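You operate a simulated robot arm through the tools that you are given. There is no shell and no other tool. Be economical: measure what you need, move in short steps, check, and stop when the job is done.

You run a simulated two-armed robot. Do the job below in one go: nothing can be reset, and whatever is moved stays where it is left.

JOB
Switch off the bedside lamp, switch on the night light, put the pouch away.
Fine: green pouch in the bedside drawer, drawer shut; lamp off; night light on the bedside table, switched on; drop nothing. Set down upright: green pouch, night light.
Where things are to end (x, y in the base frame): green pouch within 6 cm of [56, 17]; night light within 6 cm of [50, 17].

It is judged by the outcome, as a careful person would: the job done as asked, and still so three seconds after it is handed in. It fails if anything else is knocked over, pushed out of place, dropped, spilled or broken.

ROBOT AND FRAMES
Two 7-joint arms with two-finger parallel grippers on one trunk, on a base that drives. Base frame: it is fixed to the floor where the robot stands at the start and does not move with it; the origin is under the middle of the robot, x ahead of it, y to its left, z up. Units: cm, rad, N and s.
The left shoulder is at the start at [3, 11.9, 95.5], the right one opposite. With the tool pointing down near the work surface each hand reaches from about 10 to 62 cm from the robot's upright axis, wherever it stands, measured 20 degrees to its own side. Places, roughly: bedside drawer [60, 10, 40]; inside of the bedside drawer [60, 10, 40]; key of the night light [20, 50, 100]; knob of the bedside lamp [70, 20, 60]; top of the bedside table [60, 20, 60]. Payload 3.43 kg a hand.
The tool frame of a hand sits at the grasp point between the pads (the TCP): z along the fingers, y along the line on which they close. The tips reach 3 cm beyond it. The gripper opens to 9.4 cm. The fingers are 2.8 cm wide and 1 cm thick; the gripper's body (5 by 9.6 cm) begins 5.5 cm behind the TCP.
Orientation is that of the tool frame in the base frame, as [roll, pitch, yaw] about the fixed x, y, z axes, in that order (R = Rz(yaw) Ry(pitch) Rx(roll)). With the fingers straight down and closing along the base's y, the tool's x points along the base's -x, its y along +y and its z along -z.

CONTROLS
- The arms move only by the tool drive_tool. It takes "left_series", "right_series" or both (then of equal length, played together; a hand with none holds still); each is a list of rows, each a list of 3 entries, a list of its own where there are three numbers: the shift along the tool's x, y, z in cm, then the turn, a rotation vector about the tool's x, y, z in degrees, then the finger opening in cm, from 0 to 9.4. In form: [[[x, y, z], [wx, wy, wz], grip], ...]. A call has 1 to 12 rows; each row is the pose to reach, as a shift and turn from the pose commanded when the call began, along the tool's axes at that moment. Rows are played at 5 a second. More than 5 cm and 0.15 rad between two rows, or a gripper value outside its range, and nothing of the call is played. Where a pose cannot be reached the arm comes as near as it can. A force on the tool above 40 N (or 10 N above the force at the start of the call, whichever is more), or a blocked arm, ends the call early, and 0.2 s more pass. Each finger travels about 7.2 cm/s and halts on what it meets, pressing with about 36 N; the grip force reading is that of the motor and also rises with nothing between the fingers. The clock runs only during rows and for 0.2 s after the last one: add rows that repeat a pose to give the fingers time. The reply holds the time, the measured pose of the TCP, the force on the tool along the base axes, the opening and the grip force, in the units named above and with some noise, with the torque about the TCP (base axes, N m) and any sound that the robot's microphone picked up.
- Cameras (640 x 400 px; columns grow to the right, rows downward): "scene" is now at [3.9, 3.3, 165.74]; the picture's right is [0.46, -0.89, 0.00], its down [-0.70, -0.36, -0.62] and it looks along [0.55, 0.28, -0.79] (base axes); focal length 290 px, centre (320, 200). "left" rides on the left gripper at [7.6, -1.4, -10.2] in its tool frame; the picture's right is [0.18, 0.98, 0.00], its down [-0.75, 0.14, -0.64] and it looks along [-0.63, 0.12, 0.77] (tool axes); focal length 243 px, centre (320, 200). "right" rides on the right gripper at [7.6, 1.4, -10.2] in its tool frame; the picture's right is [-0.18, 0.98, 0.00], its down [-0.75, -0.14, -0.64] and it looks along [-0.63, -0.12, 0.77] (tool axes); focal length 243 px, centre (320, 200). There is no depth. A picture from a camera that has moved, and an enlarged one, comes with that camera's place and axes in the base frame and with its lens.
- camera(camera): a new picture of that camera. It takes no simulated time.
- move_column(by): slides the trunk up (or, below 0, down) by that many cm; the arms and the scene camera ride with it, the base frame stays. It gives what a move gives, with no picture.
- steer(legs): drives the robot by 1 to 6 legs, each [ahead, turn to the left] in cm and rad, along the robot's own axes; the way and the turn of a leg run together, so that a leg with both is an arc; at most 150 cm and 3.142 rad a leg. The arms and the cameras ride along, it lands a little off, and it stops where it bumps. It gives what a move gives.
- head_to(pan, tilt): turns the head with the scene camera to pan (to the left, within 2.496 rad either way) and tilt (down, from -0.506 to 1.204), counted from straight ahead of the robot. It gives what a move gives.
- close_up(camera, box): a new picture of the part [left, top, right, bottom] of that camera's present view, enlarged. It takes no simulated time.
- finish_job(): hands the job in; it is judged then, once.

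Work in short steps. Places have to be worked out from the pictures, the camera data and where the tool is seen: move nearer, look again, correct. Check each grasp and each placing, and mend what went wrong. You have 120 turns and 108 pictures in all, those below and enlarged ones among them. Open the grippers and draw the arms clear of the work before you hand the job in, unless the task says otherwise; then end with one line.

The tools are called after "Call:" by a JSON object that holds its "op" and its "data". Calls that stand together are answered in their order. drive_tool: Moves the arms, as the interface text tells. Its arguments: {"type":"object","properties":{"left_series":{"type":"array","items":{"type":"array"}},"right_series":{"type":"array","items":{"type":"array"}}},"required":[]} The other tools are called the same way: move_column (by) slides the trunk up or down; steer (legs) drives the base; head_to (pan, tilt) turns the head that bears the scene camera; camera (camera) takes a picture; close_up (camera, box) takes an enlarged picture of a part of a camera's view; finish_job () hands the job in.

At the start:

```text
time: 0.0
left_ee_pos: [32.82, 27.83, 135.5]
left_ee_rot: [3.141, 0.002, -3.141]
left_force: [0.0, -0.5, 0.2]
left_ft_torque: [0.0, -0.02, -0.03]
left_opening: 9.42
left_finger_force: 0.0
right_ee_pos: [29.69, 1.72, 132.43]
right_ee_rot: [-3.142, 0.001, -3.141]
right_force: [-0.4, -0.1, -0.6]
right_ft_torque: [0.03, -0.02, -0.01]
right_opening: 9.42
right_finger_force: 0.1
trunk travel left (down, up): [-22.0, 19.0]
robot x, y, heading: [0.2, 0.02, -0.0]
head pan, tilt: [0.473, 0.904]
```

scene: 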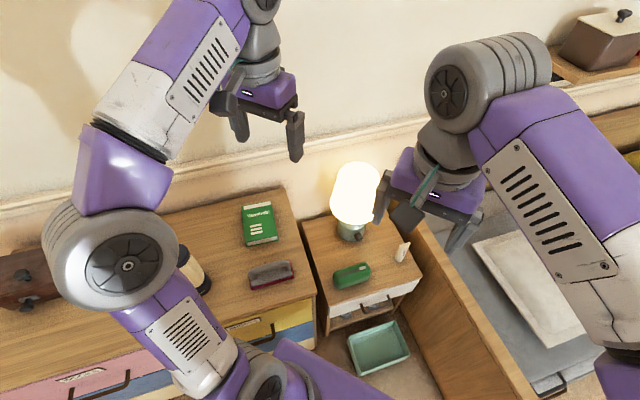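
right: 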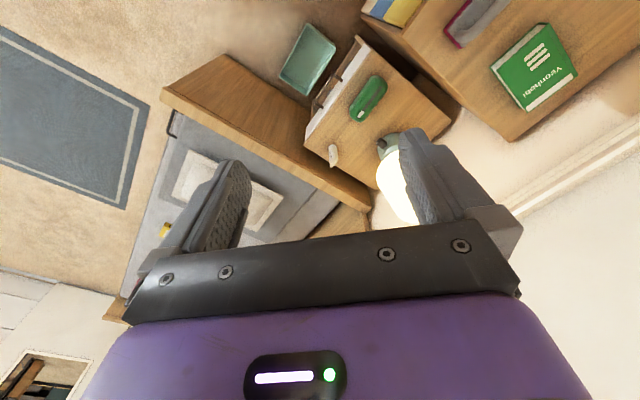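
left: 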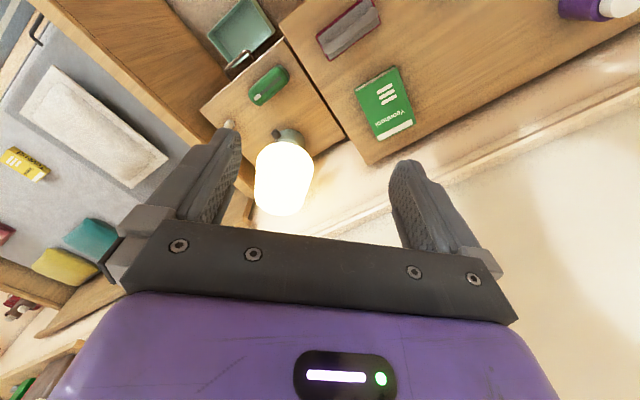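

The scene shows the bedside table with the lamp, a green pouch on it and a dresser on the left. I'll enlarge the table region and look left for the night light.

Call:
{"op": "close_up", "data": {"camera": "scene", "box": [220, 150, 460, 400]}}

Call:
{"op": "head_to", "data": {"pan": 1.2, "tilt": 0.9}}

Call:
{"op": "camera", "data": {"camera": "scene"}}

```text
1.60 times, centred on (340, 275) of scene
camera zoom: at [3.9, 3.3, 165.74], right [0.46, -0.89, 0.0], down [-0.7, -0.36, -0.62], along [0.55, 0.28, -0.79], focal length 465 px, centre (288, 80)
```

zoom: 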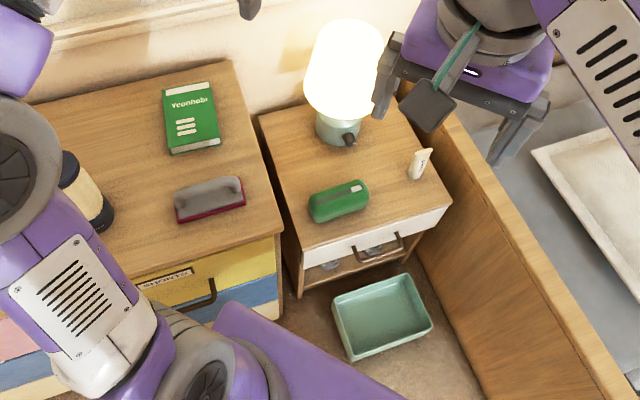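

```text
time: 1.1
left_ee_pos: [32.81, 27.84, 135.42]
left_ee_rot: [-3.141, 0.0, 3.141]
left_force: [0.8, -0.7, -0.7]
left_ft_torque: [0.02, -0.01, 0.0]
left_opening: 9.4
left_finger_force: 0.1
right_ee_pos: [29.75, 1.67, 132.35]
right_ee_rot: [3.142, -0.001, 3.141]
right_force: [0.6, -0.7, 0.0]
right_ft_torque: [0.02, 0.0, 0.0]
right_opening: 9.39
right_finger_force: 0.1
trunk travel left (down, up): [-22.0, 19.0]
robot x, y, heading: [-0.2, 0.1, -0.004]
head pan, tilt: [1.201, 0.901]
```

```text
103 pictures are left
camera scene: at [-0.06, 6.91, 165.77], right [0.93, -0.36, 0.0], down [-0.28, -0.73, -0.62], along [0.23, 0.58, -0.78], focal length 290 px, centre (320, 200)
```

scene: 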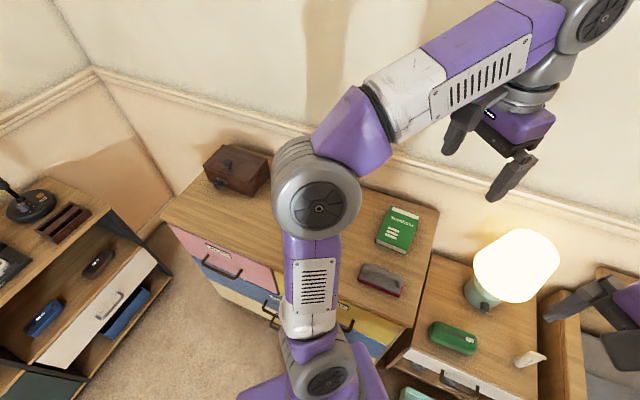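

The table appears rotated about 45° (front facing the robot's right-front). The lamp knob is near [65,17,63], and the night light is the cream cylinder near [18,51] on the dresser. Getting enlarged views of these.

Call:
{"op": "close_up", "data": {"camera": "scene", "box": [400, 220, 600, 400]}}

Call:
{"op": "close_up", "data": {"camera": "left", "box": [190, 50, 350, 220]}}

Call:
{"op": "head_to", "data": {"pan": 0.3, "tilt": 1.1}}

Call:
{"op": "camera", "data": {"camera": "scene"}}

```text
2.22 times, centred on (500, 310) of scene
camera zoom: at [-0.06, 6.91, 165.77], right [0.93, -0.36, 0.0], down [-0.28, -0.73, -0.62], along [0.23, 0.58, -0.78], focal length 645 px, centre (-80, -44)
```

zoom: 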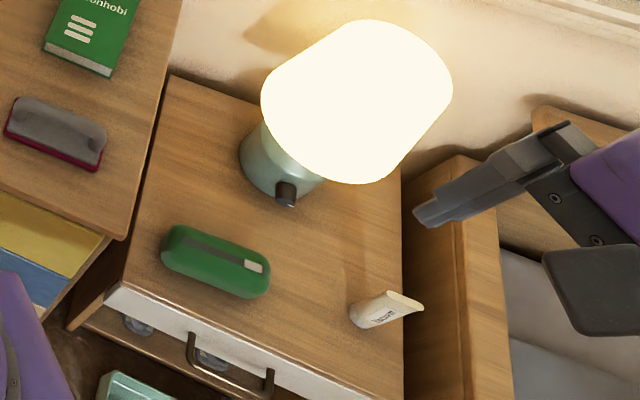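

```text
2.35 times, centred on (270, 135) of left
camera zoom: at [25.19, 26.47, 145.7], right [-0.18, 0.98, 0.0], down [0.75, 0.14, 0.64], along [0.63, 0.12, -0.77], focal length 571 px, centre (438, 353)
```

zoom: 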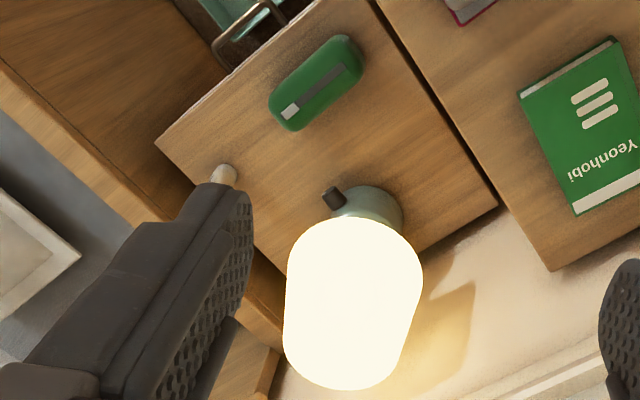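

```text
time: 2.3
left_ee_pos: [32.77, 27.77, 135.41]
left_ee_rot: [3.14, 0.0, 3.141]
left_force: [-0.8, 0.1, -0.4]
left_ft_torque: [-0.03, 0.04, 0.0]
left_opening: 9.37
left_finger_force: 0.1
right_ee_pos: [29.7, 1.75, 132.26]
right_ee_rot: [-3.141, -0.001, -3.141]
right_force: [0.0, 0.3, 1.2]
right_ft_torque: [-0.01, 0.01, -0.04]
right_opening: 9.39
right_finger_force: 0.0
trunk travel left (down, up): [-22.0, 19.0]
robot x, y, heading: [0.05, 0.37, 0.002]
head pan, tilt: [0.3, 1.1]
```

```text
100 pictures are left
camera scene: at [3.23, 1.75, 164.38], right [0.3, -0.96, 0.0], down [-0.85, -0.26, -0.45], along [0.43, 0.13, -0.89], focal length 290 px, centre (320, 200)
```

scene: 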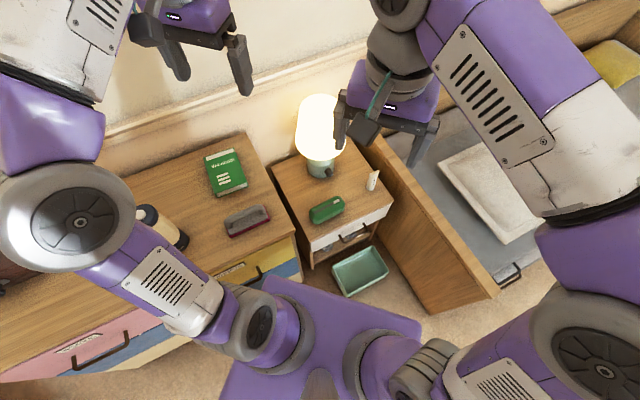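

The knob is a dark stub on the lamp base, near [65,17.5,64]. I bring the right hand toward it, tilted 45° forward and yawed about 44°, stopping short to look.

Call:
{"op": "drive_tool", "data": {"right_series": [[[-1.5, -0.2, 4.2], [-1.8, -4.3, -4.3], 9.4], [[-3, -0.4, 8.4], [-3.5, -8.5, -8.5], 9.4], [[-4.5, -0.6, 12.6], [-5.3, -12.8, -12.8], 9.4], [[-6, -0.8, 16.8], [-7, -17, -17], 9.4], [[-7.5, -1, 21], [-8.8, -21.3, -21.3], 9.4], [[-9, -1.2, 25.2], [-10.6, -25.6, -25.6], 9.4], [[-10.5, -1.4, 29.4], [-12.3, -29.8, -29.8], 9.4], [[-12, -1.6, 33.6], [-14.1, -34.1, -34.1], 9.4], [[-13.5, -1.7, 37.8], [-15.8, -38.3, -38.3], 9.4], [[-15, -1.7, 42], [-17.6, -42.6, -42.6], 9.4], [[-15, -1.7, 42], [-17.6, -42.6, -42.6], 9.4]]}}

Call:
{"op": "camera", "data": {"camera": "right"}}

Call:
{"op": "camera", "data": {"camera": "scene"}}

```text
time: 4.7
left_ee_pos: [32.59, 27.81, 135.42]
left_ee_rot: [3.142, -0.002, -3.141]
left_force: [0.2, 0.6, 0.7]
left_ft_torque: [0.02, -0.03, 0.0]
left_opening: 9.43
left_finger_force: 0.1
right_ee_pos: [44.61, 0.1, 90.26]
right_ee_rot: [-3.139, 0.787, -2.353]
right_force: [-0.2, 0.9, -1.0]
right_ft_torque: [0.01, -0.01, 0.0]
right_opening: 9.38
right_finger_force: 0.1
trunk travel left (down, up): [-22.0, 19.0]
robot x, y, heading: [0.06, 0.08, 0.0]
head pan, tilt: [0.3, 1.1]
```

```text
99 pictures are left
camera right: at [34.7, -7.84, 92.13], right [-0.6, 0.79, 0.13], down [0.15, -0.04, 0.99], along [0.78, 0.62, -0.1], focal length 243 px, centre (320, 200)
```

right: 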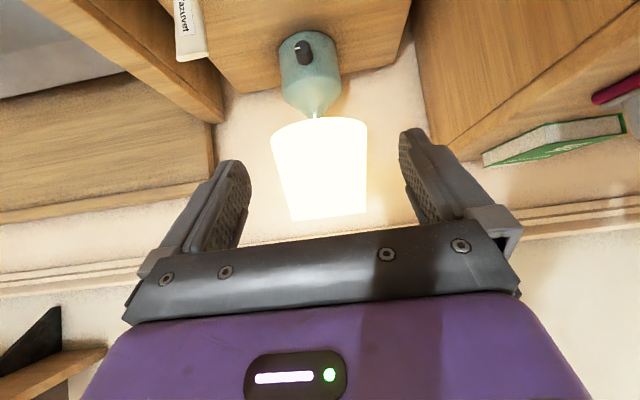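

```text
98 pictures are left
camera scene: at [3.12, 1.76, 164.39], right [0.3, -0.96, 0.0], down [-0.85, -0.26, -0.45], along [0.43, 0.13, -0.89], focal length 290 px, centre (320, 200)
```

scene: 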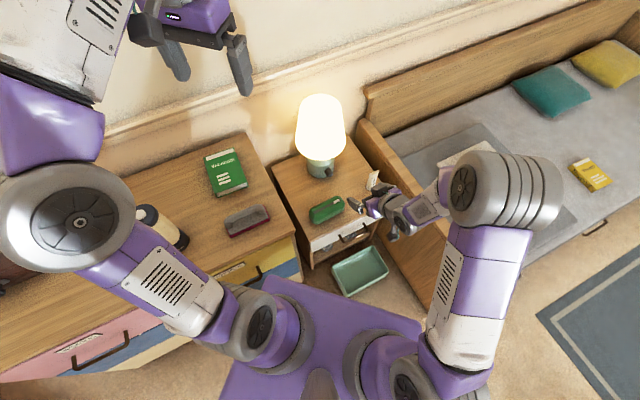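

The right hand reached well. Enlarging the knob.

Call:
{"op": "close_up", "data": {"camera": "right", "box": [240, 0, 380, 130]}}

```text
3.08 times, centred on (310, 65) of right
camera zoom: at [34.7, -7.84, 92.13], right [-0.6, 0.79, 0.13], down [0.15, -0.04, 0.99], along [0.78, 0.62, -0.1], focal length 746 px, centre (351, 615)
```

zoom: 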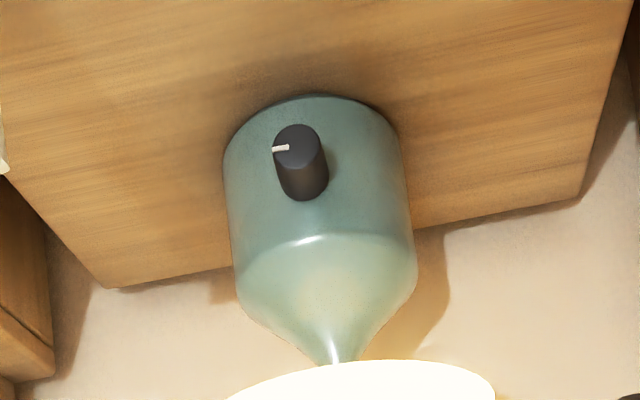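

It's a rotary knob with its pointer at 3 o'clock as seen from the front, and its tip is near [63,15,63.5]. I approach to a pre-grasp with a tilt of about 35°, fingers at 5 cm.

Call:
{"op": "drive_tool", "data": {"right_series": [[[0.8, -0.5, 4.8], [0, -2, 0], 7], [[1.7, -1, 9.6], [0, -4, 0], 5], [[2.6, -1.6, 14.4], [0, -6, 0], 5], [[3.4, -2.2, 19.2], [0, -8, 0], 5], [[4.3, -2.7, 23.5], [0, -10, 0], 5], [[4.3, -2.7, 23.5], [0, -10, 0], 5]]}}

Call:
{"op": "camera", "data": {"camera": "right"}}

Call:
{"op": "close_up", "data": {"camera": "scene", "box": [240, 120, 440, 245]}}

```text
time: 6.1
left_ee_pos: [32.73, 27.81, 135.53]
left_ee_rot: [3.141, 0.0, -3.141]
left_force: [-0.2, 0.4, -0.5]
left_ft_torque: [0.03, 0.02, -0.02]
left_opening: 9.42
left_finger_force: 0.1
right_ee_pos: [56.22, 7.73, 70.67]
right_ee_rot: [3.141, 0.961, -2.357]
right_force: [-0.2, 0.7, 0.5]
right_ft_torque: [0.02, -0.03, -0.01]
right_opening: 5.0
right_finger_force: 0.0
trunk travel left (down, up): [-22.0, 19.0]
robot x, y, heading: [-0.03, -0.04, -0.0]
head pan, tilt: [0.3, 1.1]
```

```text
96 pictures are left
camera right: at [46.17, -0.24, 70.3], right [-0.62, 0.77, 0.15], down [0.03, -0.17, 0.99], along [0.78, 0.62, 0.08], focal length 243 px, centre (320, 200)
```

right: 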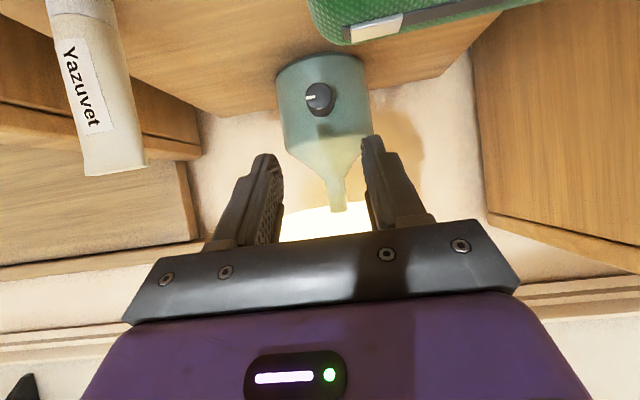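

```text
3.20 times, centred on (340, 182) of scene
camera zoom: at [3.18, 1.74, 164.39], right [0.3, -0.96, 0.0], down [-0.85, -0.26, -0.45], along [0.43, 0.13, -0.89], focal length 929 px, centre (256, 256)
```

zoom: 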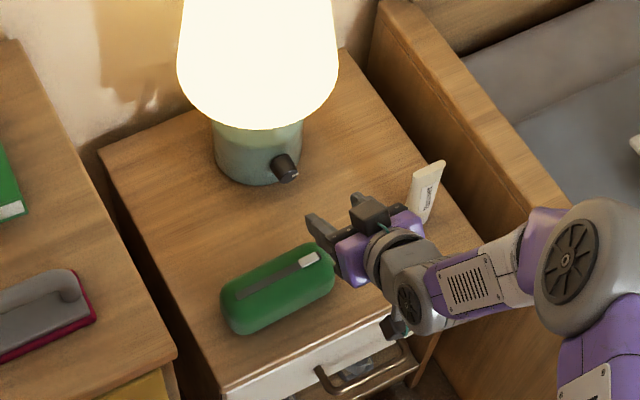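

Knob tip triangulates to [63.6,15.5,62.6], but the pouch end lies where the hand's camera would pass. So I'll do the drawer and pouch first: back off and look at the drawer handle.

Call:
{"op": "drive_tool", "data": {"right_series": [[[1.8, 0.5, -4], [0, 2, 0], 5], [[4, 1, -8], [0, 4, 0], 5], [[6.4, 1.6, -12], [0, 6, 0], 5], [[9, 2.2, -16], [0, 8, 0], 5], [[11.4, 2.8, -19.7], [0, 10, 0], 5], [[11.4, 2.8, -19.7], [0, 10, 0], 5]]}}

Call:
{"op": "camera", "data": {"camera": "right"}}

Call:
{"op": "close_up", "data": {"camera": "scene", "box": [260, 160, 420, 310]}}

```text
time: 7.5
left_ee_pos: [32.72, 27.82, 135.56]
left_ee_rot: [3.141, 0.0, -3.141]
left_force: [-0.5, -0.3, -0.2]
left_ft_torque: [-0.02, 0.01, 0.01]
left_opening: 9.42
left_finger_force: 0.1
right_ee_pos: [38.19, -6.31, 72.6]
right_ee_rot: [-3.141, 0.784, -2.357]
right_force: [0.9, 0.0, 0.8]
right_ft_torque: [0.02, -0.01, -0.01]
right_opening: 5.02
right_finger_force: 0.1
trunk travel left (down, up): [-22.0, 19.0]
robot x, y, heading: [-0.23, -0.59, 0.001]
head pan, tilt: [0.3, 1.1]
```

```text
94 pictures are left
camera right: at [28.25, -14.32, 74.48], right [-0.6, 0.79, 0.13], down [0.16, -0.04, 0.99], along [0.78, 0.61, -0.1], focal length 243 px, centre (320, 200)
```

right: 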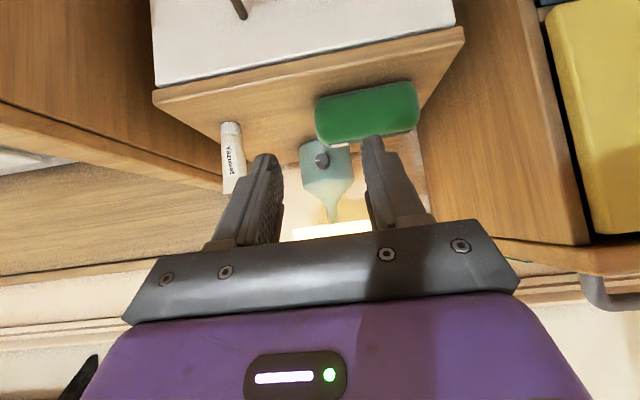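

```text
2.67 times, centred on (340, 235) of scene
camera zoom: at [3.26, 1.78, 164.38], right [0.3, -0.96, 0.0], down [-0.85, -0.26, -0.45], along [0.43, 0.13, -0.89], focal length 774 px, centre (267, 107)
```

zoom: 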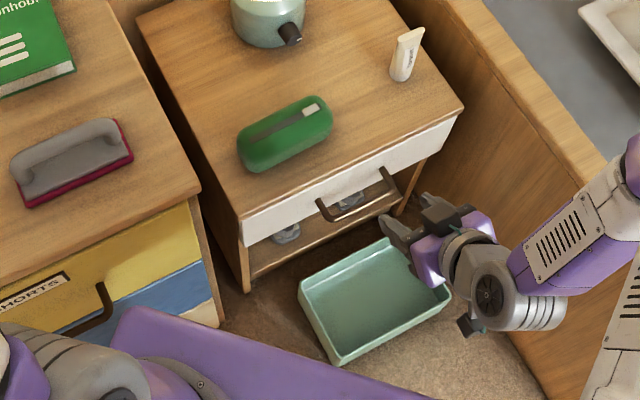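

The table top is about z=55.5 with front corners at [37.6,16.6] and [65.2,-12]. I need to see the handle better, so I lower the right hand.

Call:
{"op": "drive_tool", "data": {"right_series": [[[3.6, 0, 2], [0, 0, 0], 5], [[7.2, 0, 4.1], [0, 0, 0], 5], [[10.8, 0, 6.2], [0, 0, 0], 5], [[14.3, 0, 8.3], [0, 0, 0], 5], [[14.3, 0, 8.3], [0, 0, 0], 5]]}}

Call:
{"op": "camera", "data": {"camera": "right"}}

```text
time: 8.7
left_ee_pos: [32.74, 27.86, 135.47]
left_ee_rot: [-3.141, -0.001, -3.141]
left_force: [-0.2, 1.1, -0.2]
left_ft_torque: [-0.02, 0.0, -0.02]
left_opening: 9.43
left_finger_force: 0.0
right_ee_pos: [35.05, -9.44, 56.74]
right_ee_rot: [-3.141, 0.786, -2.356]
right_force: [0.2, 0.0, 0.4]
right_ft_torque: [-0.02, -0.01, -0.04]
right_opening: 5.01
right_finger_force: 0.1
trunk travel left (down, up): [-22.0, 19.0]
robot x, y, heading: [0.02, -0.05, -0.006]
head pan, tilt: [0.3, 1.1]
```

```text
92 pictures are left
camera right: at [25.19, -17.33, 58.59], right [-0.6, 0.79, 0.13], down [0.16, -0.04, 0.99], along [0.78, 0.61, -0.1], focal length 243 px, centre (320, 200)
```

right: 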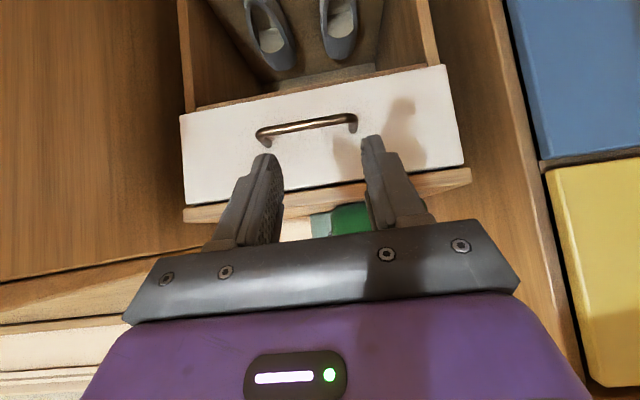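

The handle bar triangulates to about [47.2,-1.4,47.1], roughly 11 cm long. I rotate the hand 90° about its axis so the fingers straddle the bar, moving to a pre-grasp 8 cm short.

Call:
{"op": "drive_tool", "data": {"right_series": [[[-0.3, -0.26, 0.67], [0, 0, 8.2], 5], [[-0.6, -0.52, 1.33], [0, 0, 16.4], 5], [[-0.9, -0.78, 2], [0, 0, 24.6], 4], [[-1.2, -1.04, 2.67], [0, 0, 32.8], 3.6], [[-1.5, -1.3, 3.33], [0, 0, 41], 3.6], [[-1.8, -1.56, 4], [0, 0, 49.2], 3.6], [[-2.1, -1.82, 4.67], [0, 0, 57.4], 3.6], [[-2.4, -2.08, 5.33], [0, 0, 65.6], 3.6], [[-2.7, -2.34, 6], [0, 0, 73.8], 3.6], [[-3, -2.6, 6.67], [0, 0, 82], 3.6], [[-3.3, -2.86, 7.3], [0, 0, 90], 3.6], [[-3.3, -2.86, 7.3], [0, 0, 90], 3.6]]}}

Call:
{"op": "camera", "data": {"camera": "right"}}

Call:
{"op": "close_up", "data": {"camera": "scene", "box": [260, 160, 420, 310]}}

```text
time: 11.3
left_ee_pos: [32.77, 27.72, 135.52]
left_ee_rot: [3.14, 0.0, -3.141]
left_force: [0.4, -0.6, -0.1]
left_ft_torque: [-0.02, -0.01, 0.01]
left_opening: 9.42
left_finger_force: 0.0
right_ee_pos: [42.58, -6.14, 53.84]
right_ee_rot: [2.355, -0.002, 2.354]
right_force: [0.6, -0.7, 0.5]
right_ft_torque: [-0.02, 0.05, 0.02]
right_opening: 3.58
right_finger_force: 0.1
trunk travel left (down, up): [-22.0, 19.0]
robot x, y, heading: [-0.12, -0.16, -0.002]
head pan, tilt: [0.3, 1.1]
```

```text
91 pictures are left
camera right: at [32.75, -5.07, 62.07], right [0.62, 0.36, 0.69], down [0.14, -0.92, 0.35], along [0.77, -0.12, -0.63], focal length 243 px, centre (320, 200)
```

right: 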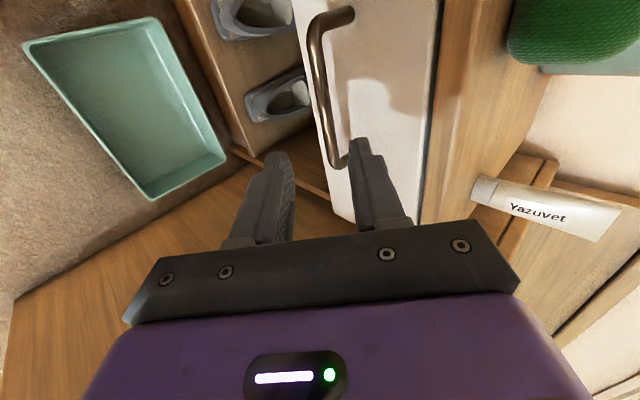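

```text
2.67 times, centred on (340, 235) of scene
camera zoom: at [3.23, 1.74, 164.38], right [0.3, -0.96, 0.0], down [-0.85, -0.26, -0.45], along [0.43, 0.13, -0.89], focal length 774 px, centre (267, 107)
```

zoom: 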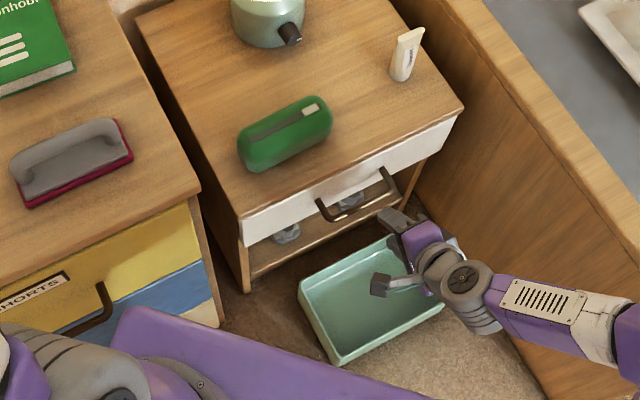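

The bar lies about in line with the fingers, with a slight inward correction. Advancing 8 cm so that they straddle it.

Call:
{"op": "drive_tool", "data": {"right_series": [[[0, 0.1, 3], [0, 0, 0], 3.6], [[0, 0.2, 6], [0, 0, 0], 3.6], [[0, 0.3, 8.2], [0, 0, 0], 3.6], [[0, 0.3, 8.2], [0, 0, 0], 3.6]]}}

Call:
{"op": "camera", "data": {"camera": "right"}}

Call:
{"op": "close_up", "data": {"camera": "scene", "box": [300, 190, 400, 280]}}

```text
time: 12.3
left_ee_pos: [32.81, 27.75, 135.47]
left_ee_rot: [-3.142, 0.001, -3.141]
left_force: [-0.2, -0.1, -0.1]
left_ft_torque: [-0.03, 0.01, 0.0]
left_opening: 9.39
left_finger_force: 0.1
right_ee_pos: [46.71, -1.85, 48.25]
right_ee_rot: [2.356, 0.001, 2.357]
right_force: [-0.3, 0.0, 0.1]
right_ft_torque: [0.0, -0.01, -0.01]
right_opening: 3.59
right_finger_force: 0.0
right hand out of reach, approached as far as the arm can: row 3
trunk travel left (down, up): [-22.0, 19.0]
robot x, y, heading: [0.34, -0.03, -0.0]
head pan, tilt: [0.3, 1.1]
```

```text
89 pictures are left
camera right: at [37.02, -0.84, 56.52], right [0.62, 0.36, 0.7], down [0.14, -0.92, 0.36], along [0.77, -0.12, -0.62], focal length 243 px, centre (320, 200)
```

right: 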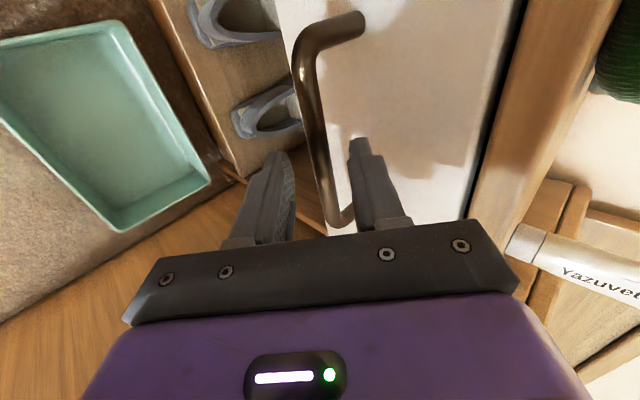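

```text
4.44 times, centred on (350, 235) of scene
camera zoom: at [3.23, 1.75, 164.38], right [0.3, -0.96, 0.0], down [-0.85, -0.26, -0.45], along [0.43, 0.13, -0.89], focal length 1291 px, centre (187, 44)
```

zoom: 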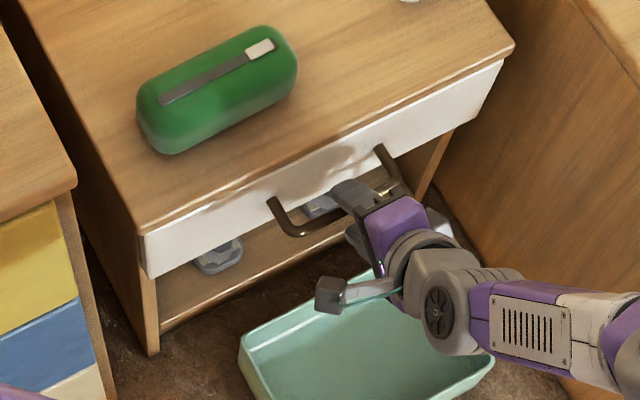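

The bar sits between the fingers. Closing and pulling along the drawer axis, 8 cm first.

Call:
{"op": "drive_tool", "data": {"right_series": [[[0, 0.3, 8.0], [0, 0, 0], 0], [[0, 0, 0], [0, 0, 0], 0]]}}

```text
refused: row 1 steps farther than a row can; nothing moved
```

Rows are relative to the call's start; correcting.

Call:
{"op": "drive_tool", "data": {"right_series": [[[0, 0, 0], [0, 0, 0], 0], [[0, 0, 0], [0, 0, 0], 0], [[0, -1.4, -1.4], [0, 0, 0], 0], [[0, -2.8, -2.8], [0, 0, 0], 0], [[0, -4.2, -4.2], [0, 0, 0], 0], [[0, -5.6, -5.6], [0, 0, 0], 0]]}}

Call:
{"op": "close_up", "data": {"camera": "scene", "box": [240, 160, 440, 310]}}

```text
time: 13.7
left_ee_pos: [32.58, 27.72, 135.56]
left_ee_rot: [3.141, 0.001, -3.141]
left_force: [0.3, -0.2, 1.1]
left_ft_torque: [-0.01, 0.01, -0.01]
left_opening: 9.4
left_finger_force: 0.0
right_ee_pos: [41.12, -7.4, 48.27]
right_ee_rot: [2.356, 0.002, 2.355]
right_force: [3.9, -4.3, 23.3]
right_ft_torque: [0.69, 0.11, 0.71]
right_opening: 1.16
right_finger_force: 45.1
trunk travel left (down, up): [-22.0, 19.0]
robot x, y, heading: [0.04, 0.07, 0.003]
head pan, tilt: [0.3, 1.1]
```

```text
2.67 times, centred on (340, 235) of scene
camera zoom: at [3.07, 1.69, 164.4], right [0.3, -0.96, 0.0], down [-0.85, -0.26, -0.46], along [0.43, 0.13, -0.89], focal length 774 px, centre (267, 107)
```

zoom: 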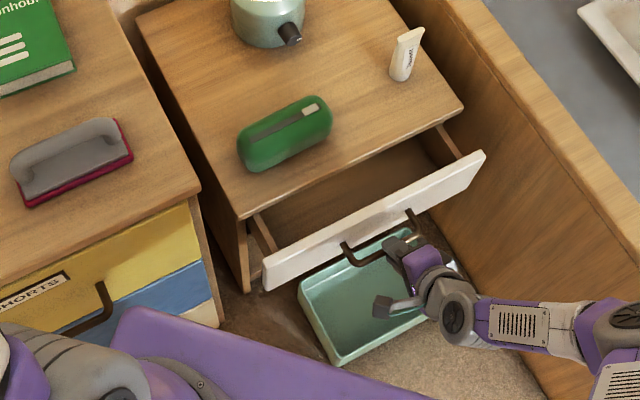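

Drawer opened 8 cm. Continuing another 11 cm, with a slight upward relief.

Call:
{"op": "drive_tool", "data": {"right_series": [[[0, -1.2, -1.6], [0, 0, 0], 0], [[0, -2.6, -3], [0, 0, 0], 0], [[0, -4, -4.4], [0, 0, 0], 0], [[0, -5.4, -5.8], [0, 0, 0], 0], [[0, -6.8, -7.2], [0, 0, 0], 0], [[0, -7.7, -8.1], [0, 0, 0], 0]]}}

Call:
{"op": "camera", "data": {"camera": "scene"}}

```text
time: 15.1
left_ee_pos: [32.82, 27.73, 135.43]
left_ee_rot: [3.141, -0.002, -3.141]
left_force: [0.7, 0.9, 0.5]
left_ft_torque: [0.01, -0.01, 0.02]
left_opening: 9.41
left_finger_force: 0.0
right_ee_pos: [33.22, -15.25, 48.37]
right_ee_rot: [2.36, -0.002, 2.358]
right_force: [1.1, -2.2, -32.5]
right_ft_torque: [-0.86, 0.01, 0.07]
right_opening: 1.15
right_finger_force: 45.2
trunk travel left (down, up): [-22.0, 19.0]
robot x, y, heading: [0.17, 0.17, -0.002]
head pan, tilt: [0.3, 1.1]
```

```text
86 pictures are left
camera scene: at [3.44, 1.63, 164.36], right [0.3, -0.96, 0.0], down [-0.85, -0.26, -0.45], along [0.43, 0.13, -0.89], focal length 290 px, centre (320, 200)
```

scene: 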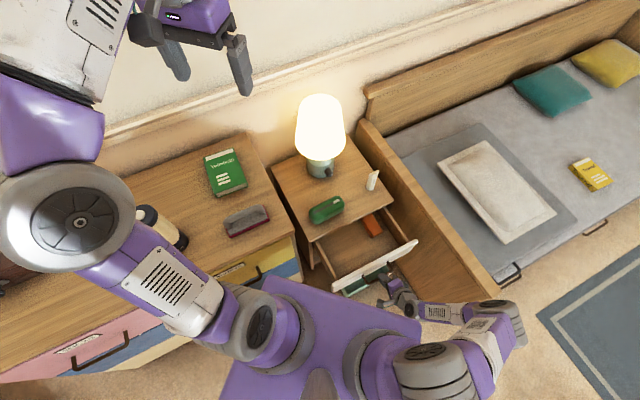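

Drawer is open 19 cm with an orange item at its right side. Releasing the handle and withdrawing the right hand backwards and up.

Call:
{"op": "drive_tool", "data": {"right_series": [[[0, 0, 0], [0, 0, 0], 3.6], [[0, 0, 0], [0, 0, 0], 3.6], [[0, 0, -4], [0, 0, 0], 3.6], [[0, 0, -8], [0, 0, 0], 3.6], [[-1.5, 2.3, -12.4], [0, 0, 0], 3.6], [[-3, 4.6, -16.8], [0, 0, 0], 3.6], [[-4, 7.5, -19.8], [0, 0, 0], 3.6], [[-5, 10.5, -22.8], [0, 0, 0], 3.6]]}}

Call:
{"op": "close_up", "data": {"camera": "scene", "box": [240, 120, 480, 320]}}

```text
refused: row 5 steps farther than a row can; nothing moved
```

```text
2.00 times, centred on (360, 220) of scene
camera zoom: at [3.44, 1.63, 164.36], right [0.3, -0.96, 0.0], down [-0.85, -0.26, -0.45], along [0.43, 0.13, -0.89], focal length 581 px, centre (240, 160)
```

zoom: 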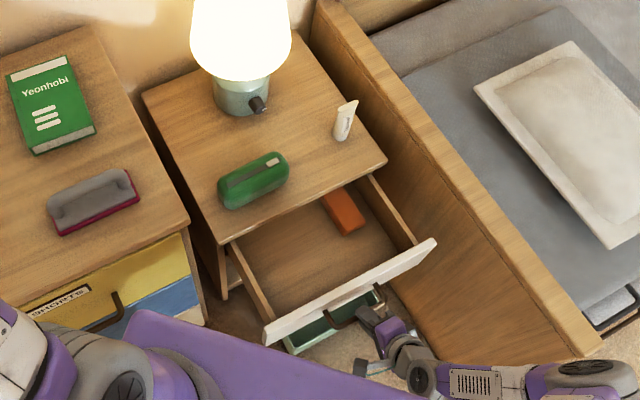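

Clear view: there is free room on the drawer's left. Retrying the withdrawal with smaller steps.

Call:
{"op": "drive_tool", "data": {"right_series": [[[0, 0, 0], [0, 0, 0], 3.6], [[0, 0, 0], [0, 0, 0], 3.6], [[0, 0, -4], [0, 0, 0], 3.6], [[0, 0, -8], [0, 0, 0], 3.6], [[-1, 2.3, -11.5], [0, 0, 0], 3.6], [[-2, 4.6, -15], [0, 0, 0], 3.6], [[-3, 7, -18.5], [0, 0, 0], 3.6], [[-4, 10, -22], [0, 0, 0], 3.6]]}}

Call:
{"op": "close_up", "data": {"camera": "scene", "box": [240, 120, 480, 320]}}

```text
time: 16.9
left_ee_pos: [32.66, 27.9, 135.43]
left_ee_rot: [3.142, 0.002, 3.141]
left_force: [-1.3, 0.5, 0.0]
left_ft_torque: [0.0, -0.01, -0.02]
left_opening: 9.4
left_finger_force: 0.1
right_ee_pos: [29.83, -24.09, 71.21]
right_ee_rot: [2.356, -0.001, 2.355]
right_force: [0.2, 0.0, -0.3]
right_ft_torque: [-0.05, 0.0, 0.04]
right_opening: 3.59
right_finger_force: 0.1
trunk travel left (down, up): [-22.0, 19.0]
robot x, y, heading: [0.26, -0.32, -0.0]
head pan, tilt: [0.3, 1.1]
```

```text
2.00 times, centred on (360, 220) of scene
camera zoom: at [3.18, 1.78, 164.38], right [0.3, -0.96, 0.0], down [-0.85, -0.26, -0.45], along [0.43, 0.13, -0.89], focal length 581 px, centre (240, 160)
```

zoom: 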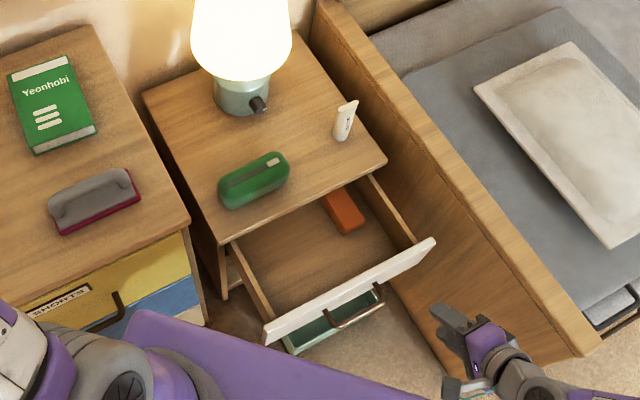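

Moving the left hand above the pouch (around [50.3,13.5]) at z=90, yawed so the fingers close across its short side.

Call:
{"op": "drive_tool", "data": {"left_series": [[[-1.57, -1.25, 4.14], [0, 0, 4.2], 9.4], [[-3.15, -2.5, 8.27], [0, 0, 8.4], 9.4], [[-4.72, -3.76, 12.4], [0, 0, 12.6], 9.4], [[-6.3, -5, 16.5], [0, 0, 16.7], 9.4], [[-7.86, -6.3, 20.7], [0, 0, 20.9], 9.4], [[-9.44, -7.5, 24.8], [0, 0, 25.1], 9.4], [[-11, -8.8, 29], [0, 0, 29.3], 9.4], [[-12.6, -10, 33.1], [0, 0, 33.5], 9.4], [[-14.2, -11.3, 37.2], [0, 0, 37.7], 9.4], [[-15.7, -12.5, 41.4], [0, 0, 41.8], 9.4], [[-17.3, -13.8, 45.5], [0, 0, 46], 9.4], [[-17.3, -13.8, 45.5], [0, 0, 46], 9.4]]}}

Call:
{"op": "camera", "data": {"camera": "left"}}

Call:
{"op": "camera", "data": {"camera": "scene"}}

```text
time: 19.5
left_ee_pos: [50.08, 13.89, 89.9]
left_ee_rot: [-3.14, 0.0, 2.336]
left_force: [0.0, 0.0, -0.5]
left_ft_torque: [0.0, -0.01, -0.03]
left_opening: 9.39
left_finger_force: 0.0
right_ee_pos: [29.92, -24.2, 71.11]
right_ee_rot: [2.357, -0.002, 2.357]
right_force: [-0.6, -0.3, 0.5]
right_ft_torque: [-0.01, 0.02, 0.0]
right_opening: 3.6
right_finger_force: 0.0
trunk travel left (down, up): [-22.0, 19.0]
robot x, y, heading: [-0.02, -0.15, 0.003]
head pan, tilt: [0.3, 1.1]
```

```text
83 pictures are left
camera left: at [43.77, 18.55, 100.21], right [0.58, 0.81, 0.0], down [0.62, -0.44, 0.64], along [0.52, -0.37, -0.77], focal length 243 px, centre (320, 200)
```

left: 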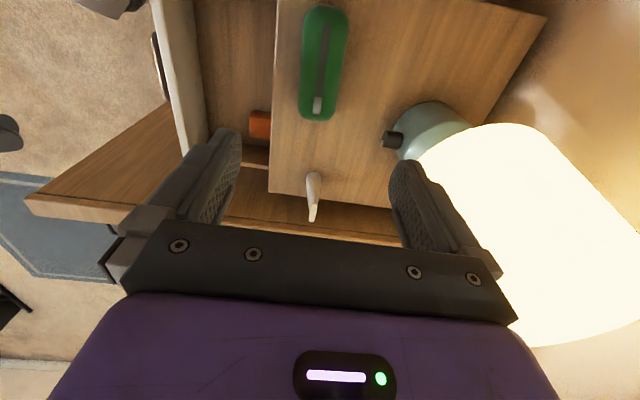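

```text
82 pictures are left
camera scene: at [3.17, 1.76, 164.39], right [0.3, -0.96, 0.0], down [-0.85, -0.26, -0.45], along [0.43, 0.13, -0.89], focal length 290 px, centre (320, 200)
```

scene: 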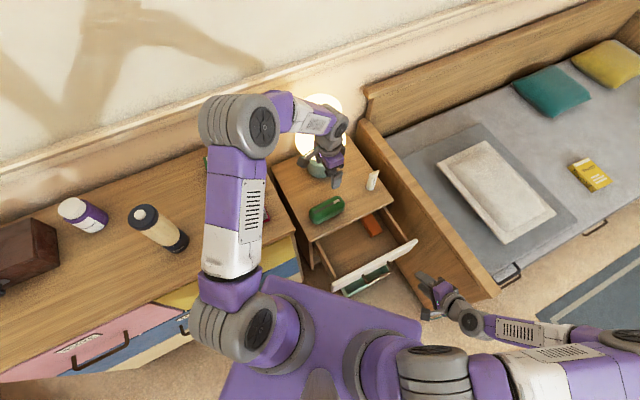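

Pouch centre estimated at [50.3,13.8], about 7 cm wide, and the hand is already over it. Descending to z≈68 and checking.

Call:
{"op": "drive_tool", "data": {"left_series": [[[0, 0, 5], [0, 0, 0], 9.4], [[0, 0, 10], [0, 0, 0], 9.4], [[0, 0, 15], [0, 0, 0], 9.4], [[0, 0, 20], [0, 0, 0], 9.4], [[0, 0, 22], [0, 0, 0], 9.4], [[0, 0, 22], [0, 0, 0], 9.4]]}}

Call:
{"op": "camera", "data": {"camera": "left"}}

Call:
{"op": "close_up", "data": {"camera": "scene", "box": [280, 120, 400, 260]}}

```text
time: 20.9
left_ee_pos: [49.95, 13.99, 67.92]
left_ee_rot: [3.141, 0.002, 2.339]
left_force: [1.1, 0.3, -0.9]
left_ft_torque: [0.0, 0.0, 0.0]
left_opening: 9.39
left_finger_force: 0.1
right_ee_pos: [29.98, -24.1, 71.15]
right_ee_rot: [2.357, -0.001, 2.357]
right_force: [-0.3, 1.0, -0.5]
right_ft_torque: [0.04, 0.0, 0.01]
right_opening: 3.58
right_finger_force: 0.1
trunk travel left (down, up): [-22.0, 19.0]
robot x, y, heading: [0.02, 0.41, -0.008]
head pan, tilt: [0.3, 1.1]
```

```text
81 pictures are left
camera left: at [43.64, 18.56, 78.15], right [0.58, 0.82, 0.0], down [0.62, -0.44, 0.64], along [0.52, -0.37, -0.77], focal length 243 px, centre (320, 200)
```

left: 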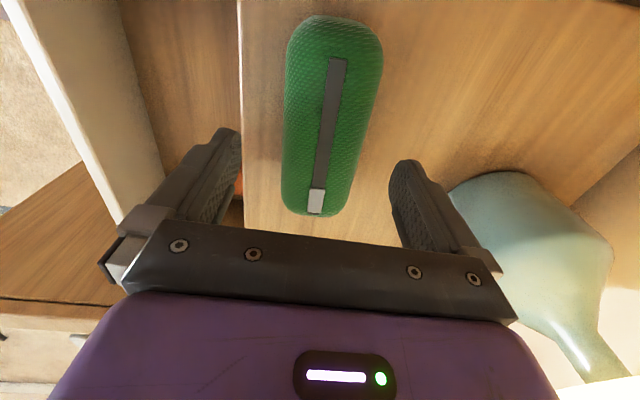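

```text
2.86 times, centred on (340, 190) of scene
camera zoom: at [3.23, 1.74, 164.39], right [0.3, -0.96, 0.0], down [-0.85, -0.26, -0.45], along [0.43, 0.13, -0.89], focal length 830 px, centre (263, 229)
```

zoom: 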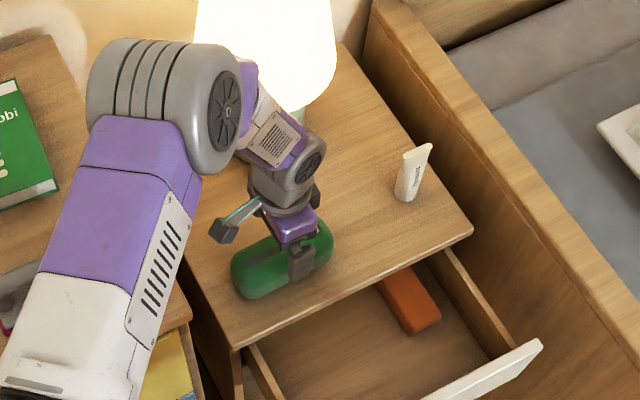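

Pouch is nearly centred. I shift slightly (-0.8 x, +0.3 y), descend to TCP z≈60.4 and close.

Call:
{"op": "drive_tool", "data": {"left_series": [[[-0.8, 0.3, 2], [0, 0, 0], 9.4], [[-0.8, 0.3, 5], [0, 0, 0], 9.4], [[-0.8, 0.3, 7.5], [0, 0, 0], 9.4], [[-0.8, 0.3, 7.5], [0, 0, 0], 9.4], [[-0.8, 0.3, 7.5], [0, 0, 0], 4], [[-0.8, 0.3, 7.5], [0, 0, 0], 4], [[-0.8, 0.3, 7.5], [0, 0, 0], 4]]}}

Call:
{"op": "camera", "data": {"camera": "left"}}

```text
time: 22.5
left_ee_pos: [50.77, 13.64, 60.43]
left_ee_rot: [-3.141, -0.001, 2.339]
left_force: [-0.1, 0.6, -0.2]
left_ft_torque: [0.02, -0.02, -0.01]
left_opening: 6.7
left_finger_force: 35.8
right_ee_pos: [29.96, -24.21, 71.23]
right_ee_rot: [2.358, 0.001, 2.356]
right_force: [-0.2, -0.8, 0.7]
right_ft_torque: [0.03, 0.0, -0.01]
right_opening: 3.61
right_finger_force: 0.0
trunk travel left (down, up): [-22.0, 19.0]
robot x, y, heading: [0.01, 0.12, 0.005]
head pan, tilt: [0.3, 1.1]
```

```text
79 pictures are left
camera left: at [44.49, 18.22, 70.66], right [0.58, 0.82, 0.0], down [0.63, -0.44, 0.64], along [0.52, -0.37, -0.77], focal length 243 px, centre (320, 200)
```

left: 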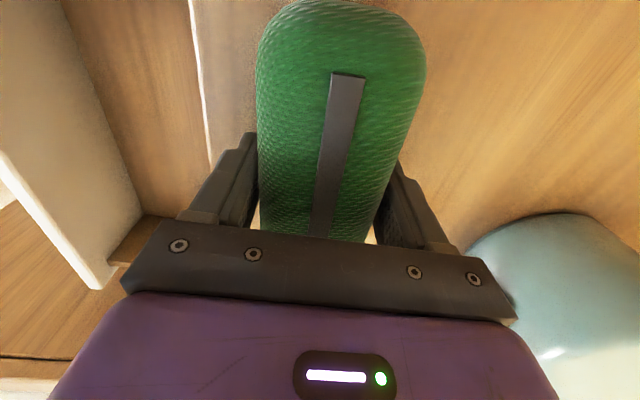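

Gripped at 6.7 cm. Lifting 8 cm and carrying it over the open drawer to about [40.5,1.6].

Call:
{"op": "drive_tool", "data": {"left_series": [[[0, 0, -4], [0, 0, 0], 4], [[0, 0, -8], [0, 0, 0], 4], [[-0.4, -4, -8], [0, 0, 0], 4], [[-0.8, -8, -8], [0, 0, 0], 4], [[-1.2, -12, -8], [0, 0, 0], 4], [[-1.5, -15.7, -8], [0, 0, 0], 4], [[-1.5, -15.7, -8], [0, 0, 0], 4]]}}

Call:
{"op": "camera", "data": {"camera": "left"}}

Call:
{"op": "close_up", "data": {"camera": "scene", "box": [260, 140, 440, 310]}}

```text
time: 24.1
left_ee_pos: [40.5, 1.74, 68.38]
left_ee_rot: [-3.141, 0.001, 2.338]
left_force: [0.4, 0.0, -1.1]
left_ft_torque: [-0.02, 0.05, 0.0]
left_opening: 6.66
left_finger_force: 36.5
right_ee_pos: [29.95, -24.07, 71.22]
right_ee_rot: [2.357, 0.002, 2.357]
right_force: [-0.1, 0.1, 0.4]
right_ft_torque: [-0.02, 0.01, -0.01]
right_opening: 3.61
right_finger_force: 0.0
trunk travel left (down, up): [-22.0, 19.0]
robot x, y, heading: [0.1, 0.27, -0.0]
head pan, tilt: [0.3, 1.1]
```

```text
78 pictures are left
camera left: at [34.34, 6.27, 78.62], right [0.58, 0.82, 0.0], down [0.63, -0.44, 0.64], along [0.52, -0.37, -0.77], focal length 243 px, centre (320, 200)
```

left: 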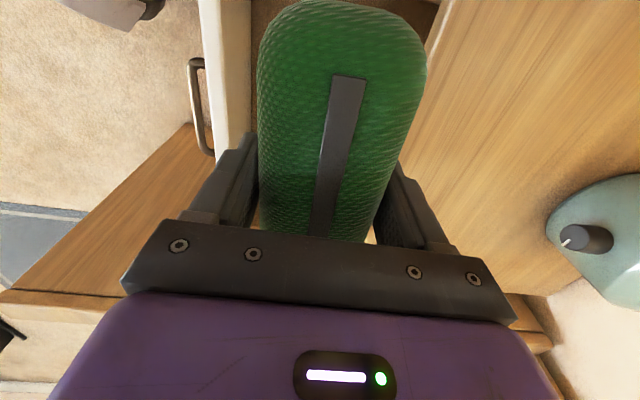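

```text
2.35 times, centred on (350, 225) of scene
camera zoom: at [3.27, 1.78, 164.38], right [0.3, -0.96, 0.0], down [-0.85, -0.26, -0.45], along [0.43, 0.13, -0.89], focal length 683 px, centre (249, 141)
```

zoom: 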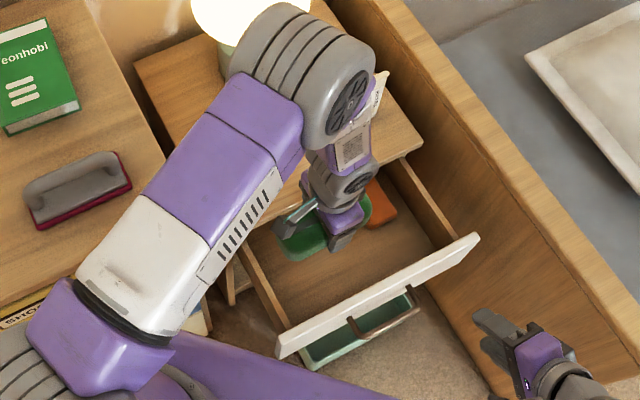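

The pouch is over the drawer interior, left of the orange item. Lowering to z≈52.

Call:
{"op": "drive_tool", "data": {"left_series": [[[0, 0, 4], [0, 0, 0], 4], [[0, 0, 8], [0, 0, 0], 4], [[0, 0, 12], [0, 0, 0], 4], [[0, 0, 15], [0, 0, 0], 4], [[0, 0, 16.4], [0, 0, 0], 4]]}}

Call:
{"op": "camera", "data": {"camera": "left"}}

Call:
{"op": "close_up", "data": {"camera": "scene", "box": [260, 140, 440, 310]}}

```text
time: 25.3
left_ee_pos: [40.56, 1.74, 52.12]
left_ee_rot: [3.141, 0.0, 2.339]
left_force: [-0.3, 0.4, -2.4]
left_ft_torque: [-0.01, -0.02, 0.0]
left_opening: 6.64
left_finger_force: 36.5
right_ee_pos: [30.04, -24.15, 71.15]
right_ee_rot: [2.356, 0.0, 2.356]
right_force: [-0.4, -0.3, 0.4]
right_ft_torque: [0.01, 0.01, 0.0]
right_opening: 3.58
right_finger_force: 0.1
trunk travel left (down, up): [-22.0, 19.0]
robot x, y, heading: [-0.04, 0.16, -0.001]
head pan, tilt: [0.3, 1.1]
```

```text
76 pictures are left
camera left: at [34.28, 6.24, 62.33], right [0.58, 0.81, 0.0], down [0.62, -0.44, 0.64], along [0.52, -0.37, -0.77], focal length 243 px, centre (320, 200)
```

left: 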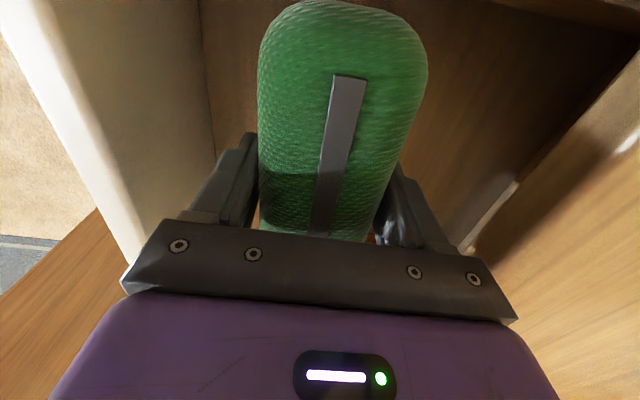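

```text
2.35 times, centred on (350, 225) of scene
camera zoom: at [3.25, 1.74, 164.38], right [0.3, -0.96, 0.0], down [-0.85, -0.26, -0.45], along [0.43, 0.13, -0.89], focal length 683 px, centre (249, 141)
```

zoom: 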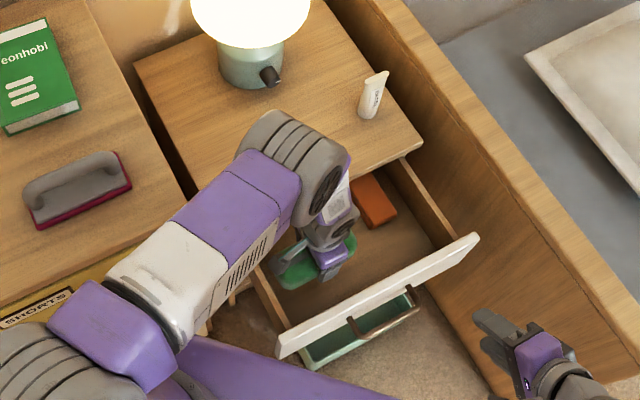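

No contact yet; lowering in small steps until the force shows the drawer floor.

Call:
{"op": "drive_tool", "data": {"left_series": [[[0, 0, 0.6], [0, 0, 0], 4], [[0, 0, 1.2], [0, 0, 0], 4], [[0, 0, 1.8], [0, 0, 0], 4]]}}

```text
time: 26.1
left_ee_pos: [40.52, 1.72, 50.22]
left_ee_rot: [3.142, 0.0, 2.339]
left_force: [0.4, -0.8, -1.2]
left_ft_torque: [0.01, -0.04, -0.05]
left_opening: 6.65
left_finger_force: 36.0
right_ee_pos: [30.11, -24.24, 71.23]
right_ee_rot: [2.357, 0.001, 2.355]
right_force: [-1.0, -0.1, -0.1]
right_ft_torque: [0.03, 0.03, 0.05]
right_opening: 3.59
right_finger_force: 0.0
trunk travel left (down, up): [-22.0, 19.0]
robot x, y, heading: [-0.1, 0.14, 0.001]
head pan, tilt: [0.3, 1.1]
```

Still free; continuing down.

Call:
{"op": "drive_tool", "data": {"left_series": [[[0, 0, 0.4], [0, 0, 0], 4], [[0, 0, 0.8], [0, 0, 0], 4], [[0, 0, 1.2], [0, 0, 0], 4], [[0, 0, 1.6], [0, 0, 0], 4], [[0, 0, 2.0], [0, 0, 0], 4]]}}

```text
time: 27.3
left_ee_pos: [40.69, 1.74, 48.33]
left_ee_rot: [-3.141, 0.002, 2.338]
left_force: [-0.6, -0.3, -1.3]
left_ft_torque: [-0.02, 0.0, 0.03]
left_opening: 6.63
left_finger_force: 36.4
right_ee_pos: [30.04, -24.26, 71.11]
right_ee_rot: [2.357, 0.001, 2.355]
right_force: [-0.1, 0.4, 0.1]
right_ft_torque: [-0.01, 0.0, -0.01]
right_opening: 3.59
right_finger_force: 0.0
trunk travel left (down, up): [-22.0, 19.0]
robot x, y, heading: [-0.16, 0.08, -0.0]
head pan, tilt: [0.3, 1.1]
```

Still free; continuing, checking the view.

Call:
{"op": "drive_tool", "data": {"left_series": [[[0, 0, 0.4], [0, 0, 0], 4], [[0, 0, 0.8], [0, 0, 0], 4], [[0, 0, 1.2], [0, 0, 0], 4], [[0, 0, 1.6], [0, 0, 0], 4], [[0, 0, 2.0], [0, 0, 0], 4]]}}

Call:
{"op": "close_up", "data": {"camera": "scene", "box": [300, 190, 400, 290]}}

```text
time: 28.5
left_ee_pos: [40.12, 1.56, 46.38]
left_ee_rot: [-3.129, -0.009, 2.333]
left_force: [0.3, 0.0, -1.8]
left_ft_torque: [0.02, -0.02, 0.01]
left_opening: 6.62
left_finger_force: 35.6
left hand out of reach, approached as far as the arm can: row 5
right_ee_pos: [29.88, -24.16, 71.1]
right_ee_rot: [2.356, 0.0, 2.355]
right_force: [0.3, 0.3, 0.1]
right_ft_torque: [0.02, -0.01, 0.01]
right_opening: 3.59
right_finger_force: 0.1
trunk travel left (down, up): [-22.0, 19.0]
robot x, y, heading: [0.33, -0.05, -0.004]
head pan, tilt: [0.3, 1.1]
```

```text
4.00 times, centred on (350, 240) of scene
camera zoom: at [3.25, 1.76, 164.38], right [0.3, -0.96, 0.0], down [-0.85, -0.26, -0.45], along [0.43, 0.13, -0.89], focal length 1162 px, centre (200, 40)
```

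zoom: 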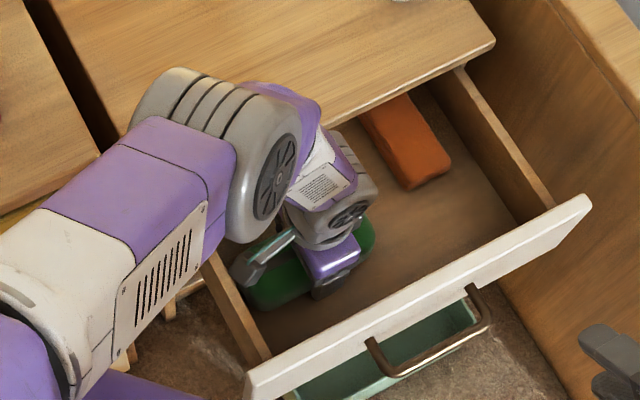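

The left arm is at its reach limit, so I lower the trunk by 1 cm at a time to bring the pouch to the floor.

Call:
{"op": "move_column", "data": {"by": -1.2}}

Call:
{"op": "camera", "data": {"camera": "left"}}

```text
time: 28.9
left_ee_pos: [40.26, 1.72, 46.1]
left_ee_rot: [-3.133, -0.012, 2.34]
left_force: [-7.0, 6.1, 17.1]
left_ft_torque: [-0.44, -0.58, -0.02]
left_opening: 6.62
left_finger_force: 36.0
right_ee_pos: [29.96, -24.15, 70.67]
right_ee_rot: [2.357, 0.002, 2.357]
right_force: [-0.1, -0.2, 0.4]
right_ft_torque: [0.03, 0.0, 0.0]
right_opening: 3.61
right_finger_force: 0.0
trunk travel left (down, up): [-21.5, 19.5]
robot x, y, heading: [-0.06, -0.47, 0.0]
head pan, tilt: [0.3, 1.1]
stopped: the force on the tool passed its limit at 44 N (the readings are from after the stop); the commanded pose is now the measured one
```

```text
73 pictures are left
camera left: at [34.16, 6.32, 56.48], right [0.58, 0.82, -0.01], down [0.63, -0.45, 0.63], along [0.51, -0.37, -0.78], focal length 243 px, centre (320, 200)
```

left: 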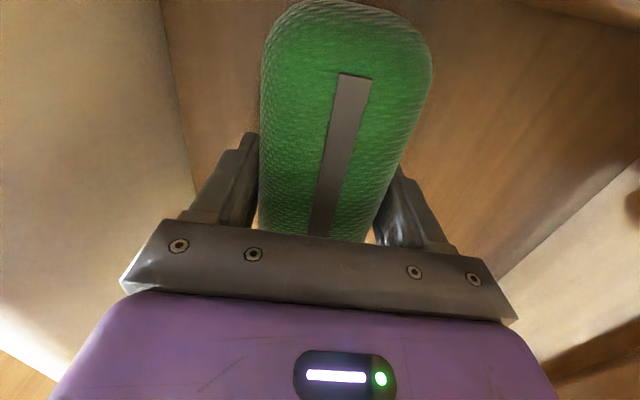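

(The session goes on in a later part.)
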